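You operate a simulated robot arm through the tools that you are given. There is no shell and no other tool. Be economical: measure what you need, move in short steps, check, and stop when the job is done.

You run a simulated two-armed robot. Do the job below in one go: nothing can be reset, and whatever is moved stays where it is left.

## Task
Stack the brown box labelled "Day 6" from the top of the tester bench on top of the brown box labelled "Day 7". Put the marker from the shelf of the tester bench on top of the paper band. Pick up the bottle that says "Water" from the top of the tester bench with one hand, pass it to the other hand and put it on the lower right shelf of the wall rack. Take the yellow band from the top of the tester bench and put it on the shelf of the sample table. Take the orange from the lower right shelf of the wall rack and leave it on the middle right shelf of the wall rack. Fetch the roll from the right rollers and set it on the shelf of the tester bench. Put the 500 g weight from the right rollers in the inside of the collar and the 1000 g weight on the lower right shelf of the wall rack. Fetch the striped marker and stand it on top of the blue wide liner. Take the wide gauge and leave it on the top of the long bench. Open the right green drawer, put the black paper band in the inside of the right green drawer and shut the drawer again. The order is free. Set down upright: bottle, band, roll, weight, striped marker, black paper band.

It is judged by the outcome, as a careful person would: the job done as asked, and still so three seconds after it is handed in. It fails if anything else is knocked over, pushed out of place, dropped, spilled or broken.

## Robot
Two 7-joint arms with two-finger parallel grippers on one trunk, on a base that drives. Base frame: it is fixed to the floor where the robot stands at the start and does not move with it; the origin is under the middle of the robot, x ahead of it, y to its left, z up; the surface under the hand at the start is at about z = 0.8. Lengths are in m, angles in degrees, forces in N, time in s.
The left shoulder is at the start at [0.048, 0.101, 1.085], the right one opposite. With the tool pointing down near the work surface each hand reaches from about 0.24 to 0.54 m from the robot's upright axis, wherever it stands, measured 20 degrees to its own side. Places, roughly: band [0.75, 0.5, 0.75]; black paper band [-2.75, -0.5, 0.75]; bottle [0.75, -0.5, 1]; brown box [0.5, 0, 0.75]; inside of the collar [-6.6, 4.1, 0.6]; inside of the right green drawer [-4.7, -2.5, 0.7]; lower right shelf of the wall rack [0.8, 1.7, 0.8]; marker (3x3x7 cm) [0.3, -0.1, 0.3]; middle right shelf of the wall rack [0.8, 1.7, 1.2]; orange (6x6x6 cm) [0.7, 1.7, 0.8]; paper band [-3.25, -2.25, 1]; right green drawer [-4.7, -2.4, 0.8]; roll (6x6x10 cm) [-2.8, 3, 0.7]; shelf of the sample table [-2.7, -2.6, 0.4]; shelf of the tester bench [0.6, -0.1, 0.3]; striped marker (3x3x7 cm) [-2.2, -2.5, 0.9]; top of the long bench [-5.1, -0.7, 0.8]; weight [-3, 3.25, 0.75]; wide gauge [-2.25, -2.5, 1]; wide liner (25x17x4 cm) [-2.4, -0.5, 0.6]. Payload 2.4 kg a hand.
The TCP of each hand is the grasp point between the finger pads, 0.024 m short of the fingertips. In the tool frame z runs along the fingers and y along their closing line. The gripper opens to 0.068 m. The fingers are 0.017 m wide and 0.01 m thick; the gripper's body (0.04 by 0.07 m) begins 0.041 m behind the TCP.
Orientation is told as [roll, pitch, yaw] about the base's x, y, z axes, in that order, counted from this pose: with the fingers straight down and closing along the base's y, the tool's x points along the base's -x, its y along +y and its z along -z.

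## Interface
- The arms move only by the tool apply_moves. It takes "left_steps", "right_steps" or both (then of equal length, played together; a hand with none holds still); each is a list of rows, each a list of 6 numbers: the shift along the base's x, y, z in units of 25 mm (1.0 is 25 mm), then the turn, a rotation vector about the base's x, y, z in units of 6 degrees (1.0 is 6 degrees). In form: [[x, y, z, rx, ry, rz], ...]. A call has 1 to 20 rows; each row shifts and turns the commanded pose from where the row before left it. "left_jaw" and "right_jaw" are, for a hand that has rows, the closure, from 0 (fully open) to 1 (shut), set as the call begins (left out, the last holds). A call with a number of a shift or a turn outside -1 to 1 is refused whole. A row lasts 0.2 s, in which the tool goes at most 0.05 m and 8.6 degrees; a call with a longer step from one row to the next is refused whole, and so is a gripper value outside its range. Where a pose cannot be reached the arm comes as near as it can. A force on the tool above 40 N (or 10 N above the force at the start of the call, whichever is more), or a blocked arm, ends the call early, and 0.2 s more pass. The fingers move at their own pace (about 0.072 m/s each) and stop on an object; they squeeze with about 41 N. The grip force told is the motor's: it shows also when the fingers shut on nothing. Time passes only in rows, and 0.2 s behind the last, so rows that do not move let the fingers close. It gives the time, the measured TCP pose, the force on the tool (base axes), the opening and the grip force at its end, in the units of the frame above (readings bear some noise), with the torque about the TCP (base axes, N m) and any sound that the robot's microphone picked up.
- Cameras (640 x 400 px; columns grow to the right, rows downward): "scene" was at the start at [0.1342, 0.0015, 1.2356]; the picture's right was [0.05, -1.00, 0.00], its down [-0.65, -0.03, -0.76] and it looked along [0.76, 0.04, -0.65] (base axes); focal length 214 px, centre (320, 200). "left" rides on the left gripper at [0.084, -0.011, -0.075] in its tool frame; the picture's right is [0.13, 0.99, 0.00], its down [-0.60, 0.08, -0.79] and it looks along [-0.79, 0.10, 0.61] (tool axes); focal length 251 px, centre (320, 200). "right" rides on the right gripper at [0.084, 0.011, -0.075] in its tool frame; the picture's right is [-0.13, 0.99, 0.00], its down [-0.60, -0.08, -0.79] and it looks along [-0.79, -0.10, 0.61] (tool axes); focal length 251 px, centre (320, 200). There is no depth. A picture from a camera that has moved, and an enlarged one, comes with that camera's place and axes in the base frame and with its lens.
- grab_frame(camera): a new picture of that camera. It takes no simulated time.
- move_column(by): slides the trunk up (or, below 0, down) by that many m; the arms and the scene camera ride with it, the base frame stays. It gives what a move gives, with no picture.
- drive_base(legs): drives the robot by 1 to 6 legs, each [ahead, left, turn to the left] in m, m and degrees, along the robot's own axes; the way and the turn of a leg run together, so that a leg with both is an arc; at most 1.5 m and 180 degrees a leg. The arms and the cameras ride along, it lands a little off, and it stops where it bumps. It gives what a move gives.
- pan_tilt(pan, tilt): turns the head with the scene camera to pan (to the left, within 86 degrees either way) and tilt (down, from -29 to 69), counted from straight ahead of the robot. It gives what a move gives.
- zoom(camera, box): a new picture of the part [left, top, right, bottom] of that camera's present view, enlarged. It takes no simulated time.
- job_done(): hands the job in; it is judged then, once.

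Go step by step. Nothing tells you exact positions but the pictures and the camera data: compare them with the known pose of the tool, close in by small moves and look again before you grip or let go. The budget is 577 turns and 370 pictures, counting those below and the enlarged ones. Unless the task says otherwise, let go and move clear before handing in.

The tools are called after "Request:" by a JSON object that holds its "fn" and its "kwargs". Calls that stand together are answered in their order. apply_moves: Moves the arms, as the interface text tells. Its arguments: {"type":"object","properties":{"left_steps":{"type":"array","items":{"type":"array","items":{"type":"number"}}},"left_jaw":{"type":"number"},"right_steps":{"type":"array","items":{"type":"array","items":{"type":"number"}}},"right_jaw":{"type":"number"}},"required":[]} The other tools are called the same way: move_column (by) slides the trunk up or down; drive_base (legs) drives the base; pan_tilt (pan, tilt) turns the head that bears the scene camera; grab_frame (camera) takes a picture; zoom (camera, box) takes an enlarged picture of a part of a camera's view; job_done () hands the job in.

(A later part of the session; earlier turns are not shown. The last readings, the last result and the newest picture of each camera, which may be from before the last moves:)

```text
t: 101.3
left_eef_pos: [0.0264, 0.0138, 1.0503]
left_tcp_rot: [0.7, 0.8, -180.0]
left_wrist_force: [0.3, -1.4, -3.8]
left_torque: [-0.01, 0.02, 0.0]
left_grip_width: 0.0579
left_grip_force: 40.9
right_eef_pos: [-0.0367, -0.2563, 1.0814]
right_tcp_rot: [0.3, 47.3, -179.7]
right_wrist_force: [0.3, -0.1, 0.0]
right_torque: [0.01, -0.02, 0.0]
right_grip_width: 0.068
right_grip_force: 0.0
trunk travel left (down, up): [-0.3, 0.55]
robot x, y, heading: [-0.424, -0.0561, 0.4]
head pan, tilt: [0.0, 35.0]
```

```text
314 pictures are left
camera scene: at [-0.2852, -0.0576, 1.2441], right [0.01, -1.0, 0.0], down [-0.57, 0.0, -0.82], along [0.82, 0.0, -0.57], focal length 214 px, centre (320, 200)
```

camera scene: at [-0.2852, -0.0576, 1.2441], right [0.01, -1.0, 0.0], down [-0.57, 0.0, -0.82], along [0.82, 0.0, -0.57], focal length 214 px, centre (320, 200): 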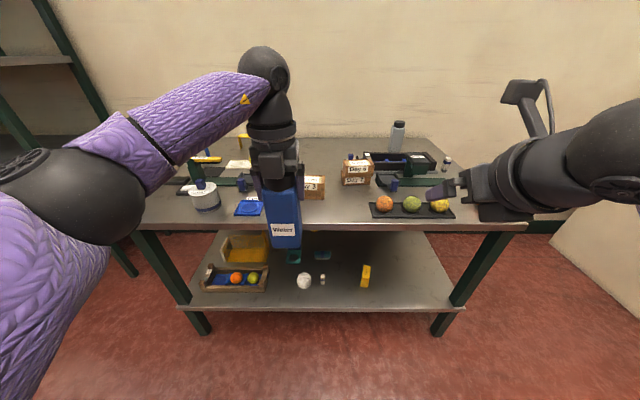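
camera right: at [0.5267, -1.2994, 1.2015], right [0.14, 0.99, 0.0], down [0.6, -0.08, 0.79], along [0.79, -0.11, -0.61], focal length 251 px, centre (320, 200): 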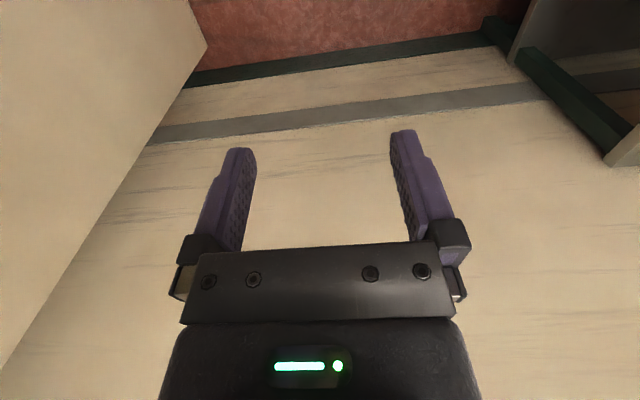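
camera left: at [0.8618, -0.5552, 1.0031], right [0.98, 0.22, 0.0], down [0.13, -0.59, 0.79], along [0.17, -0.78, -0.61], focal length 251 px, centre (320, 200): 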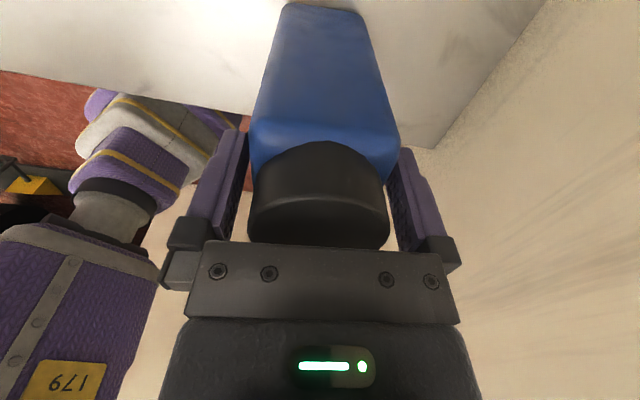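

Right hand's pitching fine. I'll finish the pitch to horizontal, move the bottle slightly forward, and line up behind it.

Request:
{"fn": "apply_moves", "kwargs": {"left_steps": [[0.4, -0.25, 0, 0, 0, 0], [0.4, -0.25, 0, 0, 0, 0], [0.4, -0.25, 0, 0, 0, 0], [0.4, -0.25, 0, 0, 0, 0], [0.4, -0.25, 0, 0, 0, 0], [0.4, -0.25, 0, 0, 0, 0], [0.4, -0.25, 0, 0, 0, 0], [0, 0, 0, 0, 0, 0]], "right_steps": [[0.2, 0, -0.5, 0, -1, 0], [0.2, 0, -0.5, 0, -1, 0], [0.2, 0, -0.5, 0, -1, 0], [0.2, 0, -0.5, 0, -1, 0], [0.2, 0, -0.5, 0, -1, 0], [0.2, 0, -0.5, 0, -1, 0], [0, 0, -0.5, 0, -1, 0], [0, 0, -0.5, 0, -0.12, 0]]}}

Request:
{"fn": "grab_frame", "kwargs": {"camera": "right"}}

Request:
{"fn": "grab_frame", "kwargs": {"camera": "scene"}}

```text
t: 103.1
left_eef_pos: [0.057, -0.0115, 1.0409]
left_tcp_rot: [0.6, 0.7, 180.0]
left_wrist_force: [-0.7, -0.6, -4.5]
left_torque: [-0.01, 0.03, -0.04]
left_grip_width: 0.0578
left_grip_force: 40.5
left hand out of reach, approached as far as the arm can: row 4, 5, 6, 7
right_eef_pos: [-0.0156, -0.2543, 1.0189]
right_tcp_rot: [0.4, 71.9, -179.8]
right_wrist_force: [0.0, -0.3, -0.3]
right_torque: [-0.01, 0.0, 0.01]
right_grip_width: 0.0679
right_grip_force: 0.0
right hand out of reach, approached as far as the arm can: row 5, 6, 7
trunk travel left (down, up): [-0.3, 0.55]
robot x, y, heading: [-0.4269, -0.0554, 0.0]
head pan, tilt: [0.0, 35.0]
```

```text
313 pictures are left
camera right: at [-0.0602, -0.2651, 1.1216], right [-0.04, -0.99, -0.12], down [-0.94, 0.08, -0.33], along [0.33, 0.1, -0.94], focal length 251 px, centre (320, 200)
```

right: 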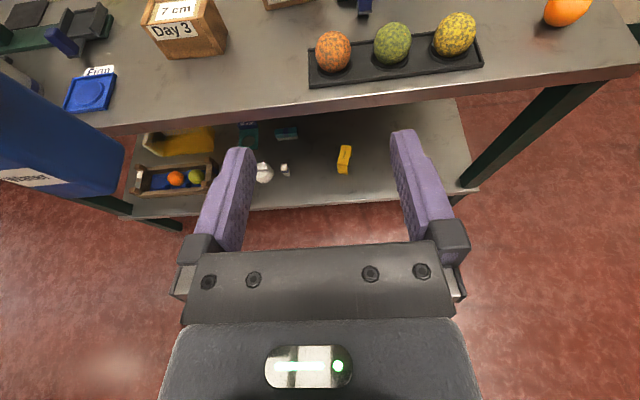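

```text
312 pictures are left
camera scene: at [-0.2852, -0.0577, 1.2441], right [0.01, -1.0, 0.0], down [-0.57, 0.0, -0.82], along [0.82, 0.0, -0.57], focal length 214 px, centre (320, 200)
```

scene: 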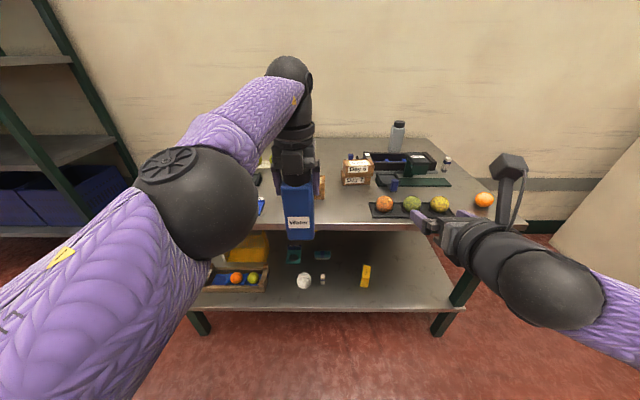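

Right hand sits at 72° pitch, which is workable if I grip the bottle low. I'll slide it behind the bottle.

Request:
{"fn": "apply_moves", "kwargs": {"right_steps": [[-0.2, 1, 0, 0, 0, 0], [-0.2, 1, 0, 0, 0, 0], [-0.2, 1, 0, 0, 0, 0], [-0.2, 1, 0, 0, 0, 0], [-0.2, 1, -0.2, 0, 0, 0], [-0.2, 1, -0.2, 0, 0, 0], [0, 1, -0.2, 0, 0, 0], [0, 1, -0.2, 0, -1, 0], [0, 1, -0.2, 0, -1, 0], [0, 0.7, 0, 0, -1, 0]]}}

Request:
{"fn": "grab_frame", "kwargs": {"camera": "right"}}

Request:
{"fn": "grab_frame", "kwargs": {"camera": "scene"}}

```text
t: 105.3
left_eef_pos: [0.057, -0.0099, 1.0401]
left_tcp_rot: [0.5, 0.7, -180.0]
left_wrist_force: [-0.5, 0.4, -4.7]
left_torque: [-0.01, 0.01, -0.02]
left_grip_width: 0.0578
left_grip_force: 40.9
right_eef_pos: [-0.038, -0.0352, 0.9981]
right_tcp_rot: [83.5, 89.9, -96.5]
right_wrist_force: [-0.5, -0.8, -0.1]
right_torque: [-0.02, -0.04, -0.01]
right_grip_width: 0.0682
right_grip_force: 0.1
right hand out of reach, approached as far as the arm can: row 1, 2, 3
trunk travel left (down, up): [-0.3, 0.55]
robot x, y, heading: [-0.4236, -0.0526, 0.4]
head pan, tilt: [0.0, 35.0]
```

```text
311 pictures are left
camera right: at [-0.1116, -0.0467, 1.0807], right [0.0, -0.99, -0.13], down [-0.79, 0.08, -0.6], along [0.61, 0.1, -0.79], focal length 251 px, centre (320, 200)
```

right: 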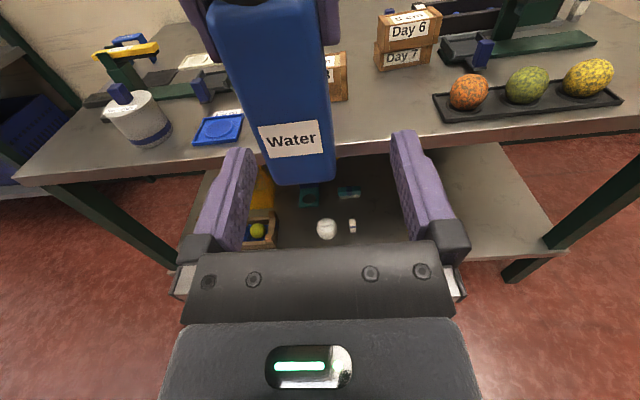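

```text
310 pictures are left
camera scene: at [-0.2852, -0.0574, 1.2441], right [0.01, -1.0, 0.0], down [-0.57, 0.0, -0.82], along [0.82, 0.0, -0.57], focal length 214 px, centre (320, 200)
```

scene: 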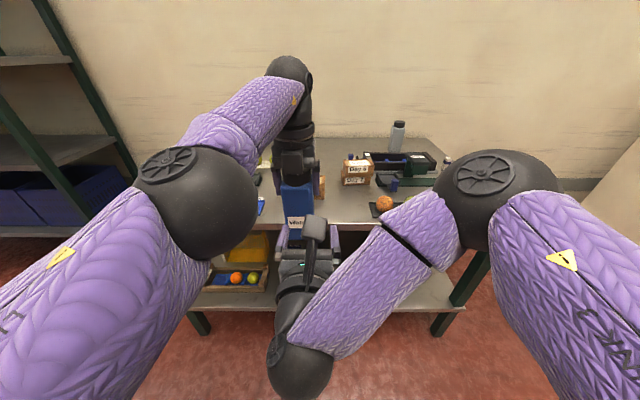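

Right hand is now fully horizontal. Aligning y/z and then looking before advancing.

Request:
{"fn": "apply_moves", "kwargs": {"right_steps": [[0, 0.5, -0.8, 0, 0, 0], [0.2, 0.46, -0.8, 0, 0, 0], [0.6, 0, 0, 0, 0, 0]]}}

Request:
{"fn": "grab_frame", "kwargs": {"camera": "right"}}

```text
t: 106.1
left_eef_pos: [0.0573, -0.0112, 1.0396]
left_tcp_rot: [0.6, 0.7, -180.0]
left_wrist_force: [0.1, 0.0, -4.5]
left_torque: [0.03, 0.0, -0.02]
left_grip_width: 0.0579
left_grip_force: 41.4
right_eef_pos: [-0.0187, -0.0133, 0.9565]
right_tcp_rot: [40.0, 90.0, -140.1]
right_wrist_force: [-0.7, -0.6, -0.4]
right_torque: [-0.01, 0.01, 0.01]
right_grip_width: 0.068
right_grip_force: 0.0
trunk travel left (down, up): [-0.3, 0.55]
robot x, y, heading: [-0.426, -0.0593, 0.5]
head pan, tilt: [0.0, 35.0]
```

```text
309 pictures are left
camera right: at [-0.0914, -0.0245, 1.0398], right [0.0, -0.99, -0.13], down [-0.79, 0.08, -0.6], along [0.61, 0.1, -0.79], focal length 251 px, centre (320, 200)
```

right: 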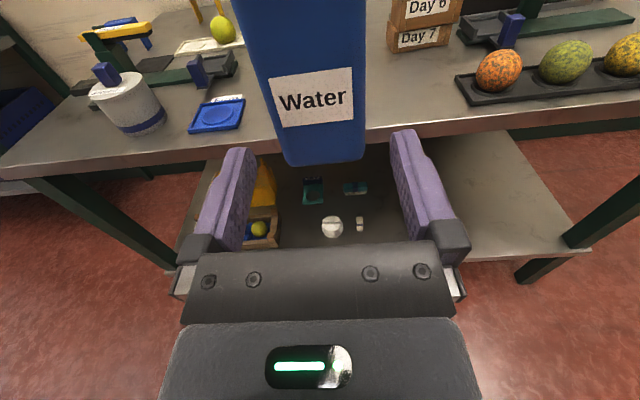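

Aligned. Advancing around the bottle and closing the right hand.

Request:
{"fn": "apply_moves", "kwargs": {"right_steps": [[0.6, 0, 0, 0, 0, 0], [0.6, 0, 0, 0, 0, 0], [0.6, 0, 0, 0, 0, 0], [0.6, 0, 0, 0, 0, 0], [0.5, 0, 0, 0, 0, 0]]}}

Request:
{"fn": "grab_frame", "kwargs": {"camera": "right"}}

```text
t: 107.3
left_eef_pos: [0.0578, -0.0104, 1.0403]
left_tcp_rot: [0.7, 0.7, -180.1]
left_wrist_force: [0.3, -0.6, -4.0]
left_torque: [-0.03, 0.05, 0.01]
left_grip_width: 0.0577
left_grip_force: 41.2
right_eef_pos: [0.0557, -0.0134, 0.956]
right_tcp_rot: [39.4, 89.7, -140.7]
right_wrist_force: [0.9, -0.3, -0.4]
right_torque: [-0.02, 0.02, -0.04]
right_grip_width: 0.0679
right_grip_force: 0.0
trunk travel left (down, up): [-0.3, 0.55]
robot x, y, heading: [-0.4244, -0.0558, 0.4]
head pan, tilt: [0.0, 35.0]
```

```text
308 pictures are left
camera right: at [-0.0173, -0.0235, 1.0396], right [0.0, -0.99, -0.13], down [-0.79, 0.08, -0.6], along [0.61, 0.1, -0.79], focal length 251 px, centre (320, 200)
```

right: 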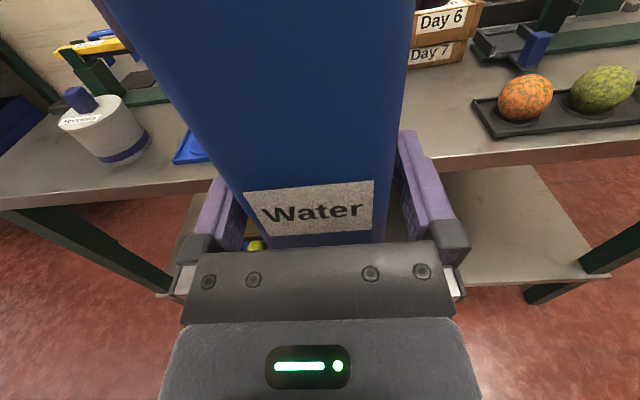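

Request:
{"fn": "apply_moves", "kwargs": {"right_jaw": 1, "right_steps": [[0, 0, 0, 0, 0, 0], [0, 0, 0, 0, 0, 0], [0, 0, 0, 0, 0, 0], [0, 0, 0, 0, 0, 0]]}}

Request:
{"fn": "apply_moves", "kwargs": {"left_jaw": 0, "left_steps": [[0, 0, 0, 0, 0, 0], [0, 0, 0, 0, 0, 0], [0, 0, 0, 0, 0, 0]]}}

Request:
{"fn": "apply_moves", "kwargs": {"left_steps": [[0, 0, 0.4, 0, 0, 0], [0, 0, 0.6, 0, 0, 0], [0, 0, 1, 0, 0, 0], [-0.3, 0.5, 1, 0, 0, 0], [-0.5, 1, 0.5, 0, 0, 0], [-0.5, 1, 0, 0, 0, 0], [-0.5, 1, 0, 0, 0, 0], [-0.5, 1, 0, 0, 0, 0]]}}

Request:
{"fn": "grab_frame", "kwargs": {"camera": "scene"}}

```text
t: 108.3
left_eef_pos: [0.057, -0.0118, 1.0409]
left_tcp_rot: [0.6, 0.7, 179.9]
left_wrist_force: [-8.7, -11.5, -1.2]
left_torque: [-0.52, 0.2, 0.21]
left_grip_width: 0.0578
left_grip_force: 41.3
right_eef_pos: [0.0551, -0.012, 0.9563]
right_tcp_rot: [43.6, 89.7, -136.5]
right_wrist_force: [8.7, 12.2, 0.1]
right_torque: [-0.46, 0.63, -0.18]
right_grip_width: 0.058
right_grip_force: 40.9
trunk travel left (down, up): [-0.3, 0.55]
robot x, y, heading: [-0.4242, -0.053, 0.3]
head pan, tilt: [0.0, 35.0]
```

```text
t: 109.1
left_eef_pos: [0.0578, -0.0108, 1.0401]
left_tcp_rot: [0.6, 0.7, -179.9]
left_wrist_force: [0.6, 0.2, 0.1]
left_torque: [-0.03, 0.02, 0.0]
left_grip_width: 0.0682
left_grip_force: 0.1
right_eef_pos: [0.0551, -0.0135, 0.9564]
right_tcp_rot: [43.5, 89.8, -136.7]
right_wrist_force: [-0.1, -0.3, 0.0]
right_torque: [0.0, 0.02, 0.0]
right_grip_width: 0.0576
right_grip_force: 41.6
trunk travel left (down, up): [-0.3, 0.55]
robot x, y, heading: [-0.4248, -0.0585, 0.5]
head pan, tilt: [0.0, 35.0]
```

```text
t: 110.9
left_eef_pos: [-0.0152, 0.1104, 1.1251]
left_tcp_rot: [0.6, 0.7, -180.0]
left_wrist_force: [1.1, -0.3, 0.2]
left_torque: [-0.02, -0.01, 0.01]
left_grip_width: 0.0682
left_grip_force: 0.0
left hand out of reach, approached as far as the arm can: row 2, 3
right_eef_pos: [0.0555, -0.0113, 0.9559]
right_tcp_rot: [47.7, 89.8, -132.4]
right_wrist_force: [-0.5, 0.1, 0.5]
right_torque: [0.01, 0.05, 0.0]
right_grip_width: 0.0578
right_grip_force: 41.4
trunk travel left (down, up): [-0.3, 0.55]
robot x, y, heading: [-0.4211, -0.0581, 0.2]
head pan, tilt: [0.0, 35.0]
```

```text
307 pictures are left
camera scene: at [-0.2853, -0.0573, 1.2441], right [0.01, -1.0, 0.0], down [-0.57, 0.0, -0.82], along [0.82, 0.0, -0.57], focal length 214 px, centre (320, 200)
```

scene: 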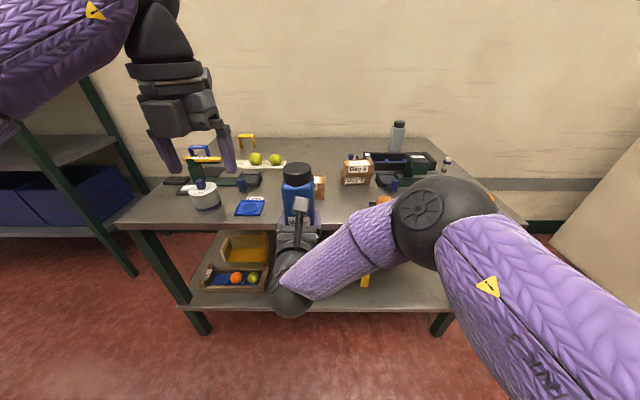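

Handover done; the bottle stands in the right hand. I'll look left before driving to the wall rack.

Request:
{"fn": "pan_tilt", "kwargs": {"pan": 60, "tilt": 25}}

Request:
{"fn": "grab_frame", "kwargs": {"camera": "scene"}}

```text
t: 112.2
left_eef_pos: [-0.0136, 0.11, 1.1257]
left_tcp_rot: [0.6, 0.6, -180.0]
left_wrist_force: [0.3, 0.0, -0.7]
left_torque: [0.01, 0.01, 0.03]
left_grip_width: 0.068
left_grip_force: 0.0
right_eef_pos: [0.0549, -0.0123, 0.9559]
right_tcp_rot: [44.9, 89.8, -135.2]
right_wrist_force: [1.1, -1.2, 0.6]
right_torque: [-0.02, 0.03, 0.02]
right_grip_width: 0.0581
right_grip_force: 40.6
trunk travel left (down, up): [-0.3, 0.55]
robot x, y, heading: [-0.4212, -0.0576, 0.4]
head pan, tilt: [60.0, 25.0]
```

```text
306 pictures are left
camera scene: at [-0.3275, 0.0221, 1.2599], right [0.87, -0.5, 0.0], down [-0.21, -0.37, -0.91], along [0.45, 0.79, -0.42], focal length 214 px, centre (320, 200)
```

scene: 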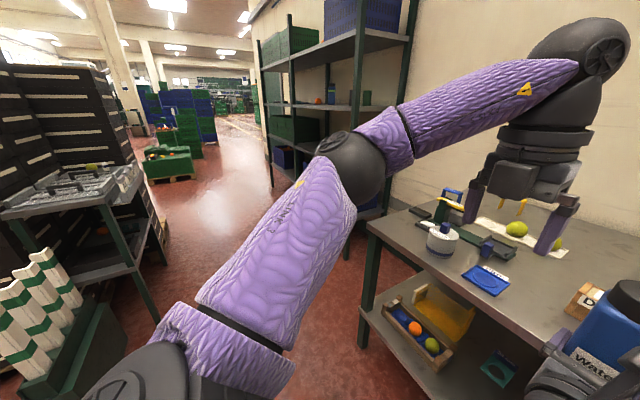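

Obstacles on the left stay at x<-0.79, so the aisle is clear. Driving left 1.5 m.

Request:
{"fn": "drive_base", "kwargs": {"legs": [[0.03, 1.5, 0]]}}

Request:
{"fn": "pan_tilt", "kwargs": {"pan": 0, "tilt": 25}}

Request:
{"fn": "grab_frame", "kwargs": {"camera": "scene"}}

```text
refused: leg 1 is longer than a leg can be; nothing moved
```

```text
t: 113.5
left_eef_pos: [-0.0138, 0.1103, 1.1243]
left_tcp_rot: [0.6, 0.6, -180.0]
left_wrist_force: [-0.1, -0.2, 0.2]
left_torque: [-0.01, -0.02, -0.02]
left_grip_width: 0.068
left_grip_force: 0.0
right_eef_pos: [0.0555, -0.0119, 0.956]
right_tcp_rot: [45.0, 89.9, -135.3]
right_wrist_force: [0.1, 0.2, 0.6]
right_torque: [0.0, 0.02, 0.0]
right_grip_width: 0.0578
right_grip_force: 40.9
trunk travel left (down, up): [-0.3, 0.55]
robot x, y, heading: [-0.4247, -0.0526, 0.1]
head pan, tilt: [0.0, 25.0]
```

```text
305 pictures are left
camera scene: at [-0.2811, -0.0573, 1.2599], right [0.01, -1.0, 0.0], down [-0.42, 0.0, -0.91], along [0.91, 0.01, -0.42], focal length 214 px, centre (320, 200)
```

scene: 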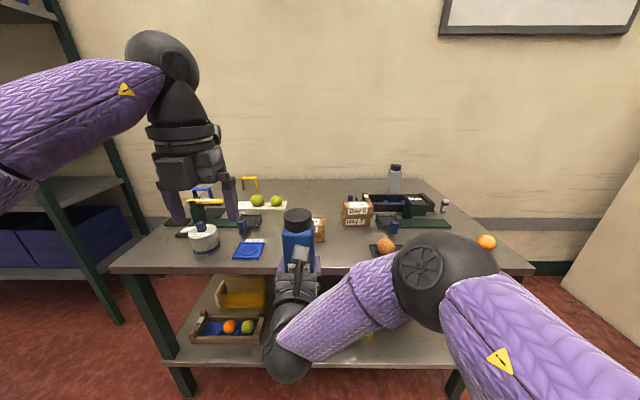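

Request:
{"fn": "drive_base", "kwargs": {"legs": [[0, 1.48, 0]]}}

Request:
{"fn": "grab_frame", "kwargs": {"camera": "scene"}}

```text
t: 120.9
left_eef_pos: [-0.0067, 1.5935, 1.1244]
left_tcp_rot: [0.7, 0.7, 179.1]
left_wrist_force: [0.3, -1.0, 0.2]
left_torque: [-0.02, -0.01, -0.04]
left_grip_width: 0.0682
left_grip_force: 0.0
right_eef_pos: [0.0604, 1.4691, 0.9563]
right_tcp_rot: [45.0, 89.8, -135.9]
right_wrist_force: [0.3, 0.4, 0.2]
right_torque: [-0.01, 0.0, -0.04]
right_grip_width: 0.0579
right_grip_force: 40.7
trunk travel left (down, up): [-0.3, 0.55]
robot x, y, heading: [-0.4177, 1.4314, -0.5]
head pan, tilt: [0.0, 25.0]
```

```text
304 pictures are left
camera scene: at [-0.2773, 1.4304, 1.2599], right [-0.01, -1.0, 0.0], down [-0.42, 0.0, -0.91], along [0.91, -0.01, -0.42], focal length 214 px, centre (320, 200)
```

scene: 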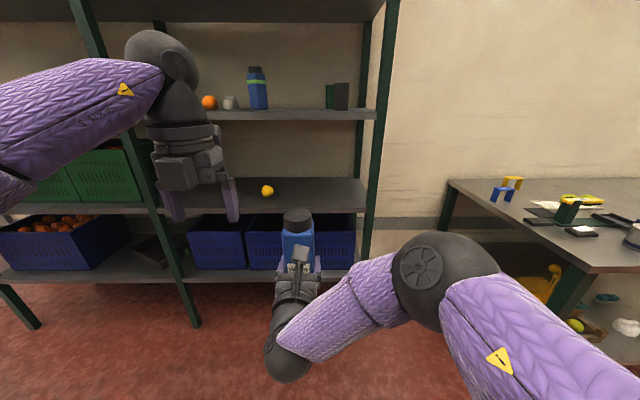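

Request:
{"fn": "zoom", "kwargs": {"camera": "scene", "box": [180, 50, 380, 230]}}

```text
2.22 times, centred on (280, 140) of scene
camera zoom: at [-0.2773, 1.4304, 1.2599], right [-0.01, -1.0, 0.0], down [-0.42, 0.0, -0.91], along [0.91, -0.01, -0.42], focal length 477 px, centre (409, 333)
```

zoom: 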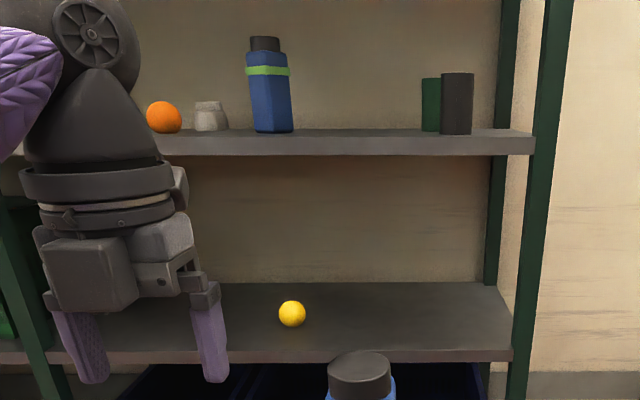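

A yellow ball is on the lower shelf; I'll move the left hand aside to check for another orange hidden behind it.

Request:
{"fn": "apply_moves", "kwargs": {"left_steps": [[-1, 1, 0, 0, 0, 0], [-1, 1, 0, 0, 0, 0], [-1, 1, 0, 0, 0, 0], [-1, 1, 0, 0, 0, 0], [-1, 1, 0, 0, 0, 0], [-1, 1, 0, 0, 0, 0]]}}

Request:
{"fn": "grab_frame", "kwargs": {"camera": "scene"}}

Request:
{"fn": "zoom", "kwargs": {"camera": "scene", "box": [245, 175, 290, 205]}}

```text
t: 122.3
left_eef_pos: [-0.1424, 1.7343, 1.1164]
left_tcp_rot: [0.8, 0.7, 179.0]
left_wrist_force: [0.4, -0.5, -0.1]
left_torque: [0.01, -0.03, 0.01]
left_grip_width: 0.068
left_grip_force: 0.0
left hand out of reach, approached as far as the arm can: row 6
right_eef_pos: [0.0606, 1.4692, 0.9563]
right_tcp_rot: [41.5, 89.8, -139.6]
right_wrist_force: [-0.2, 0.1, -0.4]
right_torque: [-0.05, 0.01, 0.0]
right_grip_width: 0.0579
right_grip_force: 41.1
trunk travel left (down, up): [-0.3, 0.55]
robot x, y, heading: [-0.4233, 1.4325, -0.7]
head pan, tilt: [0.0, 25.0]
```

```text
302 pictures are left
camera scene: at [-0.277, 1.4304, 1.2598], right [-0.01, -1.0, 0.0], down [-0.42, 0.0, -0.91], along [0.91, -0.01, -0.42], focal length 214 px, centre (320, 200)
```

scene: 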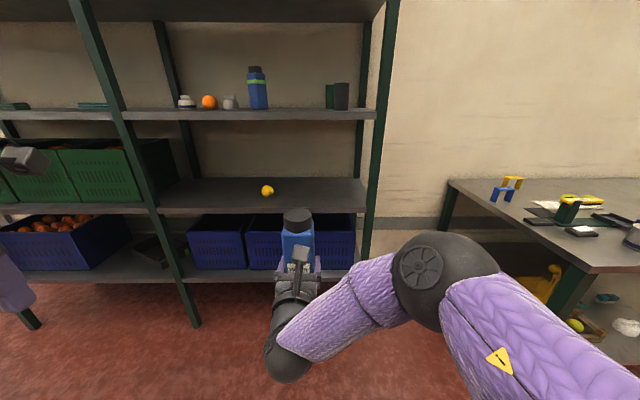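

```text
13.33 times, centred on (268, 190) of scene
camera zoom: at [-0.277, 1.4304, 1.2598], right [-0.01, -1.0, 0.0], down [-0.42, 0.0, -0.91], along [0.91, -0.01, -0.42], focal length 2860 px, centre (1020, 333)
```

zoom: 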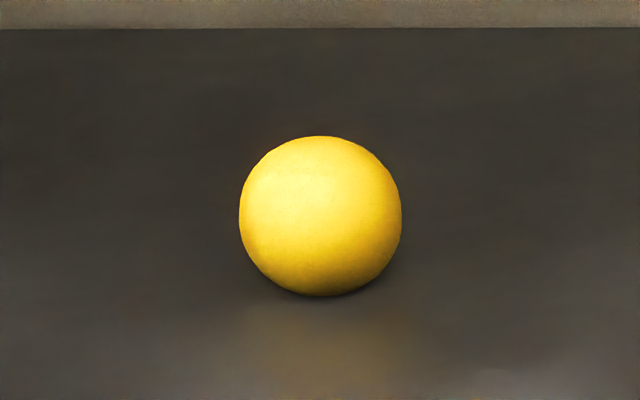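

It's the only fruit on the lower shelf, so that's the orange, near (0.68, 1.68). I'll drive up to the rack so the bottle comes over the lower shelf.

Request:
{"fn": "drive_base", "kwargs": {"legs": [[0.5, -0.07, 0.7]]}}

Request:
{"fn": "grab_frame", "kwargs": {"camera": "scene"}}

Request:
{"fn": "grab_frame", "kwargs": {"camera": "right"}}

```text
t: 125.2
left_eef_pos: [0.3505, 1.6717, 1.1161]
left_tcp_rot: [0.8, 0.7, -179.8]
left_wrist_force: [0.2, 0.0, 0.1]
left_torque: [0.01, 0.0, -0.01]
left_grip_width: 0.0681
left_grip_force: 0.0
right_eef_pos: [0.5571, 1.4105, 0.9563]
right_tcp_rot: [42.6, 89.8, -137.3]
right_wrist_force: [-0.1, 0.9, 0.1]
right_torque: [-0.03, -0.01, 0.01]
right_grip_width: 0.0579
right_grip_force: 41.1
trunk travel left (down, up): [-0.3, 0.55]
robot x, y, heading: [0.079, 1.3638, 1.0]
head pan, tilt: [0.0, 25.0]
```

```text
300 pictures are left
camera scene: at [0.2216, 1.3641, 1.2599], right [0.01, -1.0, 0.0], down [-0.42, 0.0, -0.91], along [0.91, 0.01, -0.42], focal length 214 px, centre (320, 200)
```

scene: 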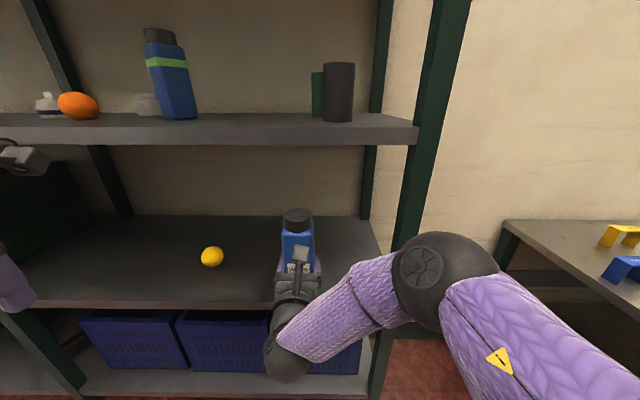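

```text
299 pictures are left
camera right: at [0.4849, 1.3993, 1.0396], right [0.0, -0.99, -0.13], down [-0.79, 0.08, -0.6], along [0.61, 0.1, -0.79], focal length 251 px, centre (320, 200)
```

right: 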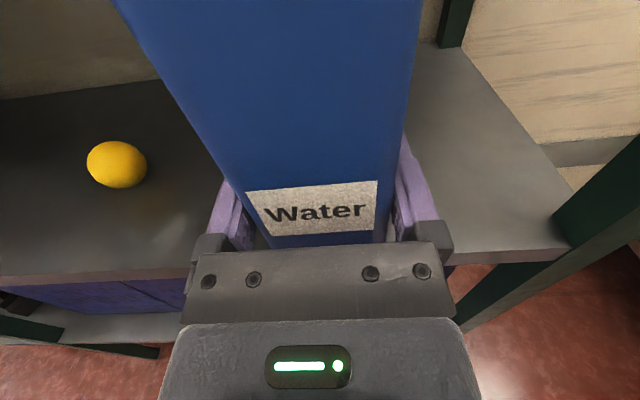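

Shelf top is about z=0.815–0.83 with front edge x≈0.585; orange at (0.72, 1.69). I'll drive 0.11 m forward, then lower the bottle.

Request:
{"fn": "drive_base", "kwargs": {"legs": [[0.11, 0, -1]]}}

Request:
{"fn": "apply_moves", "kwargs": {"right_steps": [[0.4, 0, -0.5, 0, 0, 0], [0.4, 0, -0.7, 0, 0, 0], [0, 0, -0.7, 0, 0, 0], [0, 0, -0.7, 0, 0, 0]]}}

Request:
{"fn": "grab_frame", "kwargs": {"camera": "scene"}}

Request:
{"fn": "grab_frame", "kwargs": {"camera": "right"}}

```text
t: 126.4
left_eef_pos: [0.4668, 1.6662, 1.1154]
left_tcp_rot: [0.6, 0.7, 179.4]
left_wrist_force: [0.3, -0.5, 0.1]
left_torque: [0.02, 0.04, 0.0]
left_grip_width: 0.0682
left_grip_force: 0.0
right_eef_pos: [0.6709, 1.4032, 0.9566]
right_tcp_rot: [42.6, 89.8, -138.2]
right_wrist_force: [0.1, -0.5, 0.3]
right_torque: [-0.02, 0.03, -0.01]
right_grip_width: 0.0578
right_grip_force: 41.1
trunk travel left (down, up): [-0.3, 0.55]
robot x, y, heading: [0.1875, 1.3644, -0.3]
head pan, tilt: [0.0, 25.0]
```

```text
t: 127.4
left_eef_pos: [0.4681, 1.667, 1.1166]
left_tcp_rot: [0.7, 0.6, 179.4]
left_wrist_force: [0.3, -0.5, -0.7]
left_torque: [0.01, 0.01, -0.01]
left_grip_width: 0.0684
left_grip_force: 0.0
right_eef_pos: [0.6856, 1.4122, 0.9017]
right_tcp_rot: [22.3, 89.6, -158.6]
right_wrist_force: [0.0, 0.5, -0.2]
right_torque: [0.0, 0.06, 0.02]
right_grip_width: 0.0579
right_grip_force: 40.8
right hand out of reach, approached as far as the arm can: row 4
trunk travel left (down, up): [-0.3, 0.55]
robot x, y, heading: [0.1896, 1.3655, -0.2]
head pan, tilt: [0.0, 25.0]
```

```text
298 pictures are left
camera scene: at [0.3332, 1.3621, 1.2599], right [-0.01, -1.0, 0.0], down [-0.42, 0.0, -0.91], along [0.91, -0.01, -0.42], focal length 214 px, centre (320, 200)
```

scene: 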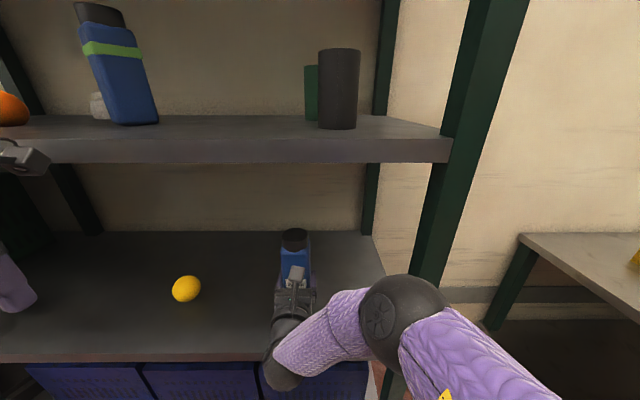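

```text
297 pictures are left
camera right: at [0.6123, 1.4026, 0.9857], right [-0.02, -0.99, -0.13], down [-0.8, 0.09, -0.6], along [0.61, 0.09, -0.79], focal length 251 px, centre (320, 200)
```

right: 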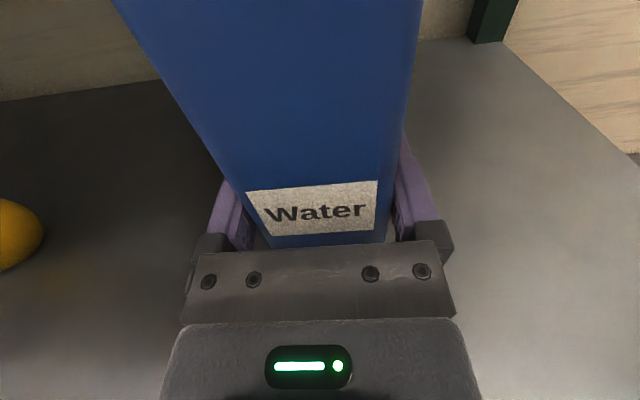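

Arm is at its limit downward, so I'll lower the trunk instead.

Request:
{"fn": "move_column", "kwargs": {"by": -0.03}}

Request:
{"fn": "grab_frame", "kwargs": {"camera": "scene"}}

```text
t: 128.2
left_eef_pos: [0.4711, 1.6665, 1.0826]
left_tcp_rot: [0.7, -0.1, 179.5]
left_wrist_force: [-0.6, 0.2, 1.2]
left_torque: [0.0, -0.01, -0.03]
left_grip_width: 0.0679
left_grip_force: 0.0
right_eef_pos: [0.6867, 1.4132, 0.8725]
right_tcp_rot: [22.4, 90.0, -158.4]
right_wrist_force: [-1.0, -0.3, 0.4]
right_torque: [0.02, 0.03, -0.02]
right_grip_width: 0.058
right_grip_force: 40.6
trunk travel left (down, up): [-0.27, 0.58]
robot x, y, heading: [0.1902, 1.3608, -0.3]
head pan, tilt: [0.0, 25.0]
```

```text
296 pictures are left
camera scene: at [0.3393, 1.362, 1.2295], right [-0.01, -1.0, 0.0], down [-0.42, 0.0, -0.91], along [0.91, -0.01, -0.42], focal length 214 px, centre (320, 200)
```

scene: 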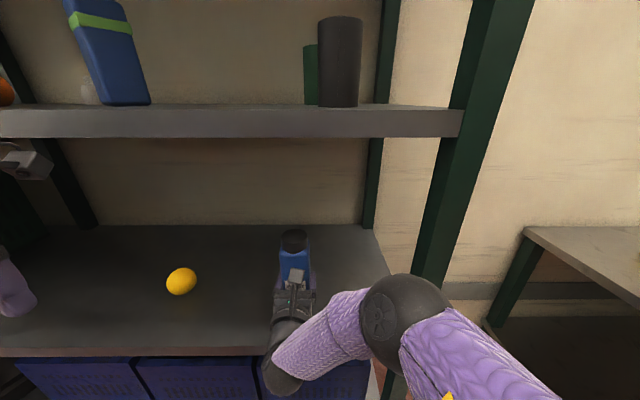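

Request:
{"fn": "move_column", "kwargs": {"by": -0.012}}

Request:
{"fn": "move_column", "kwargs": {"by": -0.006}}

```text
t: 128.8
left_eef_pos: [0.4714, 1.6659, 1.0696]
left_tcp_rot: [0.7, 0.0, 179.4]
left_wrist_force: [0.1, -0.4, 0.8]
left_torque: [-0.03, 0.0, 0.01]
left_grip_width: 0.0679
left_grip_force: 0.0
right_eef_pos: [0.6869, 1.4127, 0.8641]
right_tcp_rot: [-176.5, 89.6, 2.6]
right_wrist_force: [9.1, 3.5, 34.9]
right_torque: [0.15, 0.52, 0.0]
right_grip_width: 0.0579
right_grip_force: 40.9
trunk travel left (down, up): [-0.258, 0.592]
robot x, y, heading: [0.1921, 1.3701, -0.1]
head pan, tilt: [0.0, 25.0]
```

```text
t: 129.2
left_eef_pos: [0.4716, 1.6649, 1.0653]
left_tcp_rot: [0.8, 0.0, 179.4]
left_wrist_force: [0.1, 0.2, -0.4]
left_torque: [-0.03, -0.01, 0.03]
left_grip_width: 0.0681
left_grip_force: 0.1
right_eef_pos: [0.6845, 1.4136, 0.8617]
right_tcp_rot: [-169.6, 89.5, 9.6]
right_wrist_force: [-12.8, -3.0, 19.6]
right_torque: [-0.26, 2.33, 0.23]
right_grip_width: 0.0577
right_grip_force: 41.2
trunk travel left (down, up): [-0.255, 0.595]
robot x, y, heading: [0.1883, 1.3649, -0.7]
head pan, tilt: [0.0, 25.0]
stopped: the force on the tool passed its limit at 61 N (the readings are from after the stop); the commanded pose is now the measured one
```

Contact with the shelf. I'll relax a couple of mm and check the bottle stands level.

Request:
{"fn": "move_column", "kwargs": {"by": 0.003}}

Request:
{"fn": "zoom", "kwargs": {"camera": "scene", "box": [240, 200, 340, 330]}}

Request:
{"fn": "grab_frame", "kwargs": {"camera": "right"}}

```text
t: 129.7
left_eef_pos: [0.474, 1.6657, 1.068]
left_tcp_rot: [0.7, -0.2, 179.3]
left_wrist_force: [0.2, 0.7, -0.6]
left_torque: [0.01, 0.02, 0.0]
left_grip_width: 0.0678
left_grip_force: 0.1
right_eef_pos: [0.6879, 1.412, 0.8625]
right_tcp_rot: [177.9, 89.9, -3.0]
right_wrist_force: [0.1, -0.2, -4.1]
right_torque: [-0.01, 0.06, 0.02]
right_grip_width: 0.0579
right_grip_force: 41.2
trunk travel left (down, up): [-0.258, 0.592]
robot x, y, heading: [0.1939, 1.3673, -0.2]
head pan, tilt: [0.0, 25.0]
```

```text
3.08 times, centred on (290, 265) of scene
camera zoom: at [0.3425, 1.3621, 1.217], right [-0.01, -1.0, 0.0], down [-0.42, 0.0, -0.91], along [0.91, -0.01, -0.42], focal length 660 px, centre (412, 0)
```

zoom: 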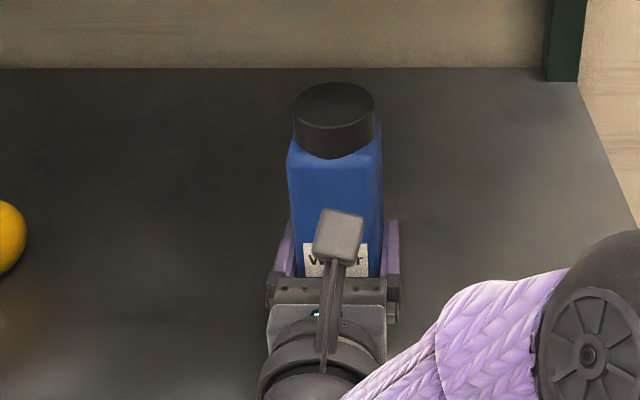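

```text
294 pictures are left
camera right: at [0.6135, 1.4029, 0.9454], right [-0.01, -0.99, -0.13], down [-0.79, 0.09, -0.61], along [0.61, 0.09, -0.78], focal length 251 px, centre (320, 200)
```

right: 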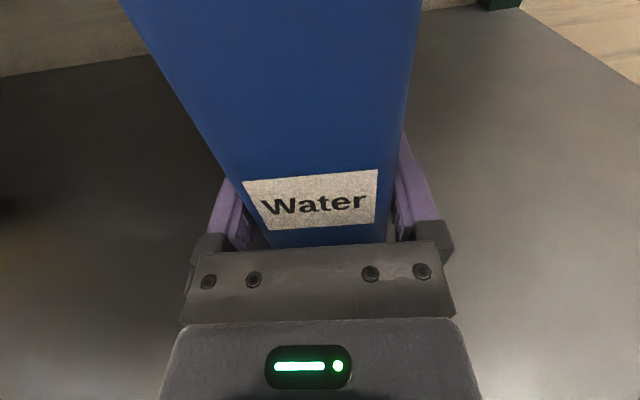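

Request:
{"fn": "move_column", "kwargs": {"by": -0.002}}

Request:
{"fn": "apply_moves", "kwargs": {"right_jaw": 0, "right_steps": [[0, 0, 0, 0, 0, 0], [0, 0, 0, 0, 0, 0], [0, 0, 0, 0, 0, 0]]}}

Request:
{"fn": "grab_frame", "kwargs": {"camera": "right"}}

```text
t: 130.2
left_eef_pos: [0.4742, 1.6664, 1.0669]
left_tcp_rot: [0.7, -0.2, 179.4]
left_wrist_force: [-0.4, 0.7, -1.4]
left_torque: [0.04, -0.02, -0.01]
left_grip_width: 0.0678
left_grip_force: 0.0
right_eef_pos: [0.6889, 1.4127, 0.8611]
right_tcp_rot: [-175.8, 89.7, 3.3]
right_wrist_force: [1.0, 0.2, 2.5]
right_torque: [-0.05, 0.4, -0.05]
right_grip_width: 0.0579
right_grip_force: 41.0
trunk travel left (down, up): [-0.256, 0.594]
robot x, y, heading: [0.1892, 1.3644, -0.2]
head pan, tilt: [0.0, 25.0]
```

```text
t: 131.0
left_eef_pos: [0.4719, 1.6658, 1.0675]
left_tcp_rot: [0.7, -0.2, 179.4]
left_wrist_force: [0.1, 0.5, 0.3]
left_torque: [-0.01, 0.0, -0.01]
left_grip_width: 0.0679
left_grip_force: 0.0
right_eef_pos: [0.6873, 1.4118, 0.8614]
right_tcp_rot: [-176.4, 89.7, 2.8]
right_wrist_force: [2.1, 0.0, 4.2]
right_torque: [0.0, 0.26, -0.02]
right_grip_width: 0.0679
right_grip_force: 0.0
trunk travel left (down, up): [-0.256, 0.594]
robot x, y, heading: [0.1921, 1.3665, -0.2]
head pan, tilt: [0.0, 25.0]
```

```text
293 pictures are left
camera right: at [0.6132, 1.4029, 0.9444], right [-0.01, -0.99, -0.13], down [-0.79, 0.09, -0.61], along [0.61, 0.09, -0.78], focal length 251 px, centre (320, 200)
```

right: 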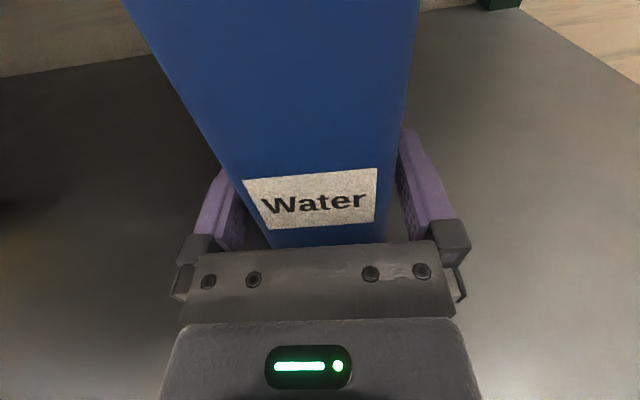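

Bottle stands on its own. Retracting the right hand straight back.

Request:
{"fn": "apply_moves", "kwargs": {"right_steps": [[-0.4, 0, 0.06, 0, 0, 0], [-0.6, 0, 0.06, 0, 0, 0], [-0.8, 0, 0, 0, 0, 0], [-0.8, 0, 0, 0, 0, 0]]}}

Request:
{"fn": "drive_base", "kwargs": {"legs": [[-0.15, 0, 0]]}}

Request:
{"fn": "grab_frame", "kwargs": {"camera": "scene"}}

```text
t: 132.0
left_eef_pos: [0.4746, 1.6641, 1.0665]
left_tcp_rot: [0.7, -0.2, 179.4]
left_wrist_force: [0.5, 0.6, -0.1]
left_torque: [0.0, 0.03, 0.01]
left_grip_width: 0.068
left_grip_force: 0.0
right_eef_pos: [0.6223, 1.4136, 0.8647]
right_tcp_rot: [-179.3, 89.7, -0.2]
right_wrist_force: [-0.1, -0.3, 0.3]
right_torque: [0.0, -0.01, 0.02]
right_grip_width: 0.0679
right_grip_force: 0.0
trunk travel left (down, up): [-0.256, 0.594]
robot x, y, heading: [0.1905, 1.3669, 0.0]
head pan, tilt: [0.0, 25.0]
```

```text
t: 133.4
left_eef_pos: [0.3216, 1.6668, 1.0663]
left_tcp_rot: [0.6, -0.1, 179.3]
left_wrist_force: [0.4, -1.0, 0.1]
left_torque: [-0.01, 0.01, 0.03]
left_grip_width: 0.0681
left_grip_force: 0.1
right_eef_pos: [0.4732, 1.4159, 0.8658]
right_tcp_rot: [-177.2, 89.8, 1.9]
right_wrist_force: [0.2, 0.0, -0.1]
right_torque: [-0.02, 0.02, -0.01]
right_grip_width: 0.0681
right_grip_force: 0.1
trunk travel left (down, up): [-0.256, 0.594]
robot x, y, heading: [0.0357, 1.3671, -0.8]
head pan, tilt: [0.0, 25.0]
```

```text
292 pictures are left
camera scene: at [0.1916, 1.363, 1.2152], right [-0.01, -1.0, 0.0], down [-0.42, 0.0, -0.91], along [0.91, 0.0, -0.42], focal length 214 px, centre (320, 200)
```

scene: 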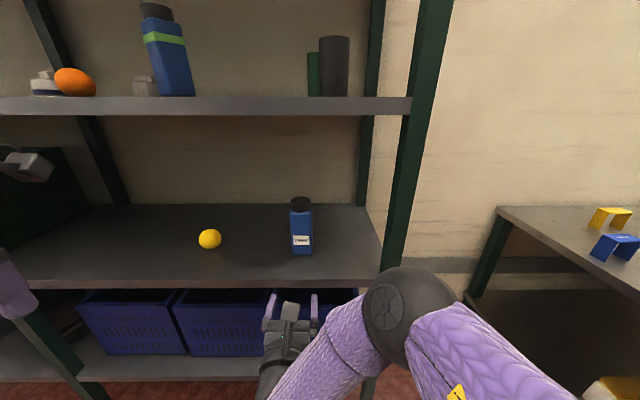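

Bottle is upright on the lower shelf. Next the orange with the same right-hand pose: shift left, tuck the left hand back, and line up.

Request:
{"fn": "apply_moves", "kwargs": {"left_steps": [[-1, 0.8, 0, 0, 0, 0], [-1, 0.8, 0, 0, 0, 0], [-1, 0.8, 0, 0, 0, 0], [-0.6, 0.8, 0, 0, 0, 0]]}}

Request:
{"fn": "drive_base", "kwargs": {"legs": [[0, 0.272, 0.8]]}}

Request:
{"fn": "move_column", "kwargs": {"by": -0.005}}

Request:
{"fn": "grab_frame", "kwargs": {"camera": "right"}}

Request:
{"fn": "grab_frame", "kwargs": {"camera": "scene"}}

```text
t: 134.4
left_eef_pos: [0.3246, 1.7043, 1.0283]
left_tcp_rot: [0.8, -0.3, 179.4]
left_wrist_force: [0.8, -0.6, 0.8]
left_torque: [0.01, 0.0, 0.01]
left_grip_width: 0.0679
left_grip_force: 0.0
left hand out of reach, approached as far as the arm can: row 1, 2, 3, 4
right_eef_pos: [0.4712, 1.4145, 0.8647]
right_tcp_rot: [-177.5, 89.8, 1.8]
right_wrist_force: [0.5, -1.1, -0.2]
right_torque: [0.02, -0.02, 0.01]
right_grip_width: 0.0679
right_grip_force: 0.0
trunk travel left (down, up): [-0.256, 0.594]
robot x, y, heading: [0.0394, 1.3637, -0.3]
head pan, tilt: [0.0, 25.0]
```

```text
t: 136.3
left_eef_pos: [0.3159, 1.9797, 1.0282]
left_tcp_rot: [0.7, -0.2, -179.6]
left_wrist_force: [0.0, -0.5, -0.5]
left_torque: [-0.03, 0.0, -0.01]
left_grip_width: 0.0681
left_grip_force: 0.0
right_eef_pos: [0.4691, 1.694, 0.8643]
right_tcp_rot: [-178.3, 89.8, 2.0]
right_wrist_force: [1.2, -0.6, -0.5]
right_torque: [-0.02, 0.02, -0.01]
right_grip_width: 0.068
right_grip_force: 0.1
trunk travel left (down, up): [-0.256, 0.594]
robot x, y, heading: [0.0355, 1.6364, 0.4]
head pan, tilt: [0.0, 25.0]
```

```text
t: 136.9
left_eef_pos: [0.3184, 1.9798, 1.0243]
left_tcp_rot: [0.7, -0.2, -179.5]
left_wrist_force: [-0.8, -0.5, -0.8]
left_torque: [-0.02, -0.01, 0.02]
left_grip_width: 0.0678
left_grip_force: 0.0
right_eef_pos: [0.4687, 1.6932, 0.8593]
right_tcp_rot: [-176.2, 89.7, 4.0]
right_wrist_force: [0.7, -0.3, -0.1]
right_torque: [-0.01, 0.0, 0.0]
right_grip_width: 0.0679
right_grip_force: 0.1
trunk travel left (down, up): [-0.251, 0.599]
robot x, y, heading: [0.0403, 1.6353, 0.6]
head pan, tilt: [0.0, 25.0]
```

```text
291 pictures are left
camera right: at [0.3952, 1.6819, 0.9428], right [0.0, -0.99, -0.13], down [-0.79, 0.08, -0.61], along [0.61, 0.11, -0.78], focal length 251 px, centre (320, 200)
```

right: 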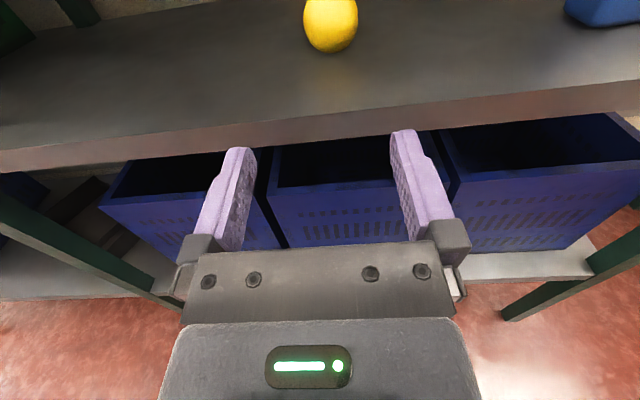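

```text
290 pictures are left
camera scene: at [0.1916, 1.6364, 1.2101], right [0.01, -1.0, 0.0], down [-0.42, -0.01, -0.91], along [0.91, 0.01, -0.42], focal length 214 px, centre (320, 200)
```

scene: 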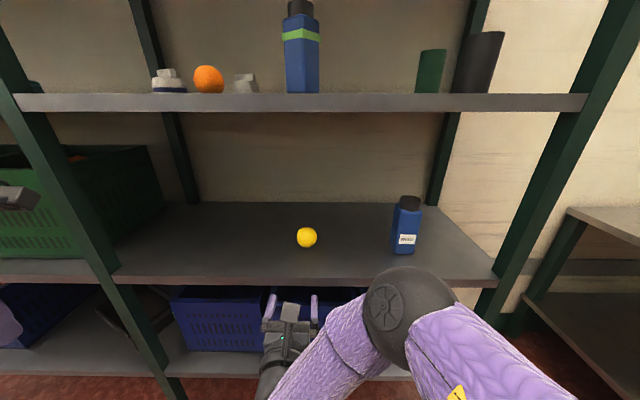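

Request:
{"fn": "drive_base", "kwargs": {"legs": [[0.15, -0.008, 0]]}}

Request:
{"fn": "grab_frame", "kwargs": {"camera": "right"}}

```text
t: 138.2
left_eef_pos: [0.4647, 1.9735, 1.0231]
left_tcp_rot: [0.7, -0.2, -179.5]
left_wrist_force: [0.5, 0.9, 0.1]
left_torque: [-0.02, 0.03, -0.03]
left_grip_width: 0.068
left_grip_force: 0.0
right_eef_pos: [0.618, 1.6873, 0.8596]
right_tcp_rot: [-177.4, 89.7, 2.8]
right_wrist_force: [0.6, 0.3, 1.0]
right_torque: [-0.02, 0.0, 0.03]
right_grip_width: 0.068
right_grip_force: 0.1
trunk travel left (down, up): [-0.251, 0.599]
robot x, y, heading: [0.1872, 1.6308, 0.7]
head pan, tilt: [0.0, 25.0]
```

```text
289 pictures are left
camera right: at [0.543, 1.6756, 0.9427], right [0.0, -0.99, -0.13], down [-0.79, 0.08, -0.61], along [0.61, 0.1, -0.78], focal length 251 px, centre (320, 200)
```

right: 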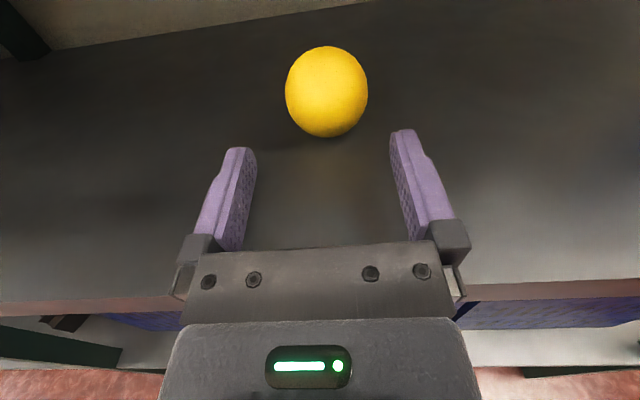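

Request:
{"fn": "apply_moves", "kwargs": {"right_steps": [[0.7, -0.15, 0, 0, 0, 0], [0.7, 0, 0, 0, 0, 0], [0.7, 0, 0, 0, 0, 0], [0.7, 0, 0, 0, 0, 0], [0.5, 0, 0, 0, 0, 0]]}}

Request:
{"fn": "grab_frame", "kwargs": {"camera": "right"}}

```text
t: 138.6
left_eef_pos: [0.4616, 1.972, 1.0251]
left_tcp_rot: [0.7, 0.0, -179.6]
left_wrist_force: [-0.5, 0.1, -0.2]
left_torque: [0.0, -0.02, 0.02]
left_grip_width: 0.0682
left_grip_force: 0.1
right_eef_pos: [0.6236, 1.6879, 0.8587]
right_tcp_rot: [-8.3, 89.6, 172.4]
right_wrist_force: [-32.0, -2.5, 14.3]
right_torque: [-0.33, 1.81, -0.4]
right_grip_width: 0.0683
right_grip_force: 0.1
trunk travel left (down, up): [-0.251, 0.599]
robot x, y, heading: [0.187, 1.6306, 0.7]
head pan, tilt: [0.0, 25.0]
stopped in row 2 (right hand): the force on the tool passed its limit at 56 N (the readings are from after the stop); the commanded pose is now the measured one
```

```text
288 pictures are left
camera right: at [0.5504, 1.675, 0.9421], right [0.01, -0.99, -0.13], down [-0.8, 0.07, -0.6], along [0.6, 0.11, -0.79], focal length 251 px, centre (320, 200)
```

right: 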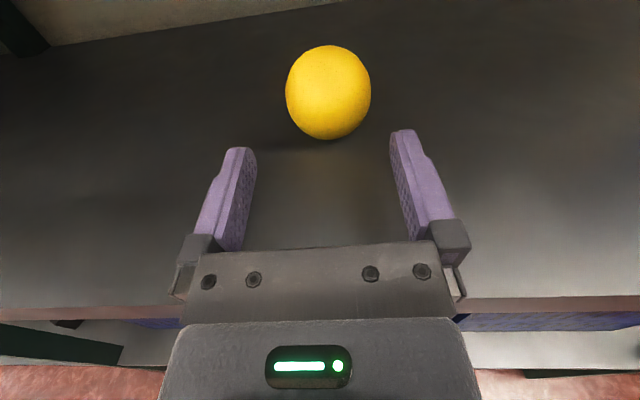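

The wrist bulk hits the shelf edge. I'll back off a bit and pitch the hand 30° downward so the wrist clears.

Request:
{"fn": "apply_moves", "kwargs": {"right_steps": [[-0.6, 0, 0.2, 0, 0, 0], [-0.6, 0, 0.2, 0, 0, 0], [0, 0, 0.2, 0, 1, 0], [0, 0, 0, 0, 1, 0], [0, 0, 0, 0, 1, 0], [0, 0, 0, 0, 1, 0], [0, 0, 0, 0, 1, 0], [0, 0, 0, 0, 1, 0]]}}

Request:
{"fn": "grab_frame", "kwargs": {"camera": "right"}}

Request:
{"fn": "grab_frame", "kwargs": {"camera": "scene"}}

```text
t: 140.4
left_eef_pos: [0.4644, 1.974, 1.0242]
left_tcp_rot: [0.8, -0.1, -179.4]
left_wrist_force: [0.3, 0.0, 0.5]
left_torque: [0.0, 0.02, 0.01]
left_grip_width: 0.0681
left_grip_force: 0.1
right_eef_pos: [0.599, 1.6871, 0.8719]
right_tcp_rot: [-0.7, 53.4, -180.1]
right_wrist_force: [0.1, 0.8, -0.4]
right_torque: [0.0, -0.01, 0.05]
right_grip_width: 0.0679
right_grip_force: 0.1
trunk travel left (down, up): [-0.251, 0.599]
robot x, y, heading: [0.1858, 1.6326, 0.7]
head pan, tilt: [0.0, 25.0]
```

```text
287 pictures are left
camera right: at [0.5897, 1.6747, 0.9833], right [-0.07, -0.99, -0.11], down [-1.0, 0.07, -0.01], along [0.02, 0.11, -0.99], focal length 251 px, centre (320, 200)
```

right: 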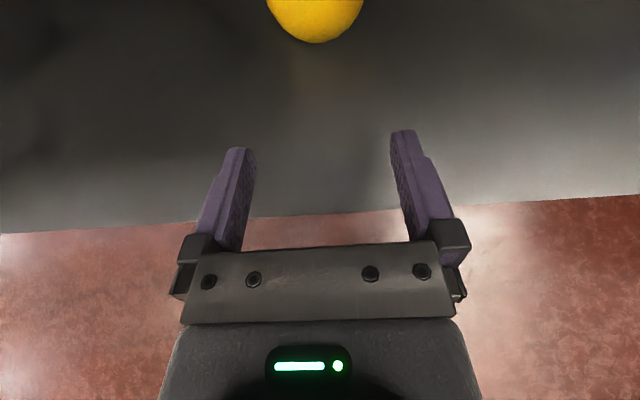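

```text
286 pictures are left
camera scene: at [0.3388, 1.6301, 1.2101], right [0.01, -1.0, 0.0], down [-0.42, -0.01, -0.91], along [0.91, 0.01, -0.42], focal length 214 px, centre (320, 200)
```

scene: 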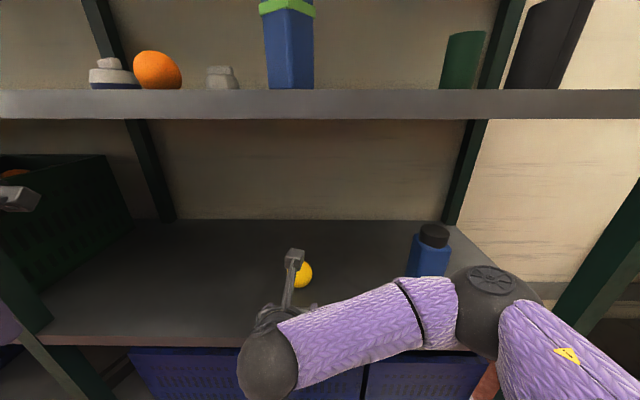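

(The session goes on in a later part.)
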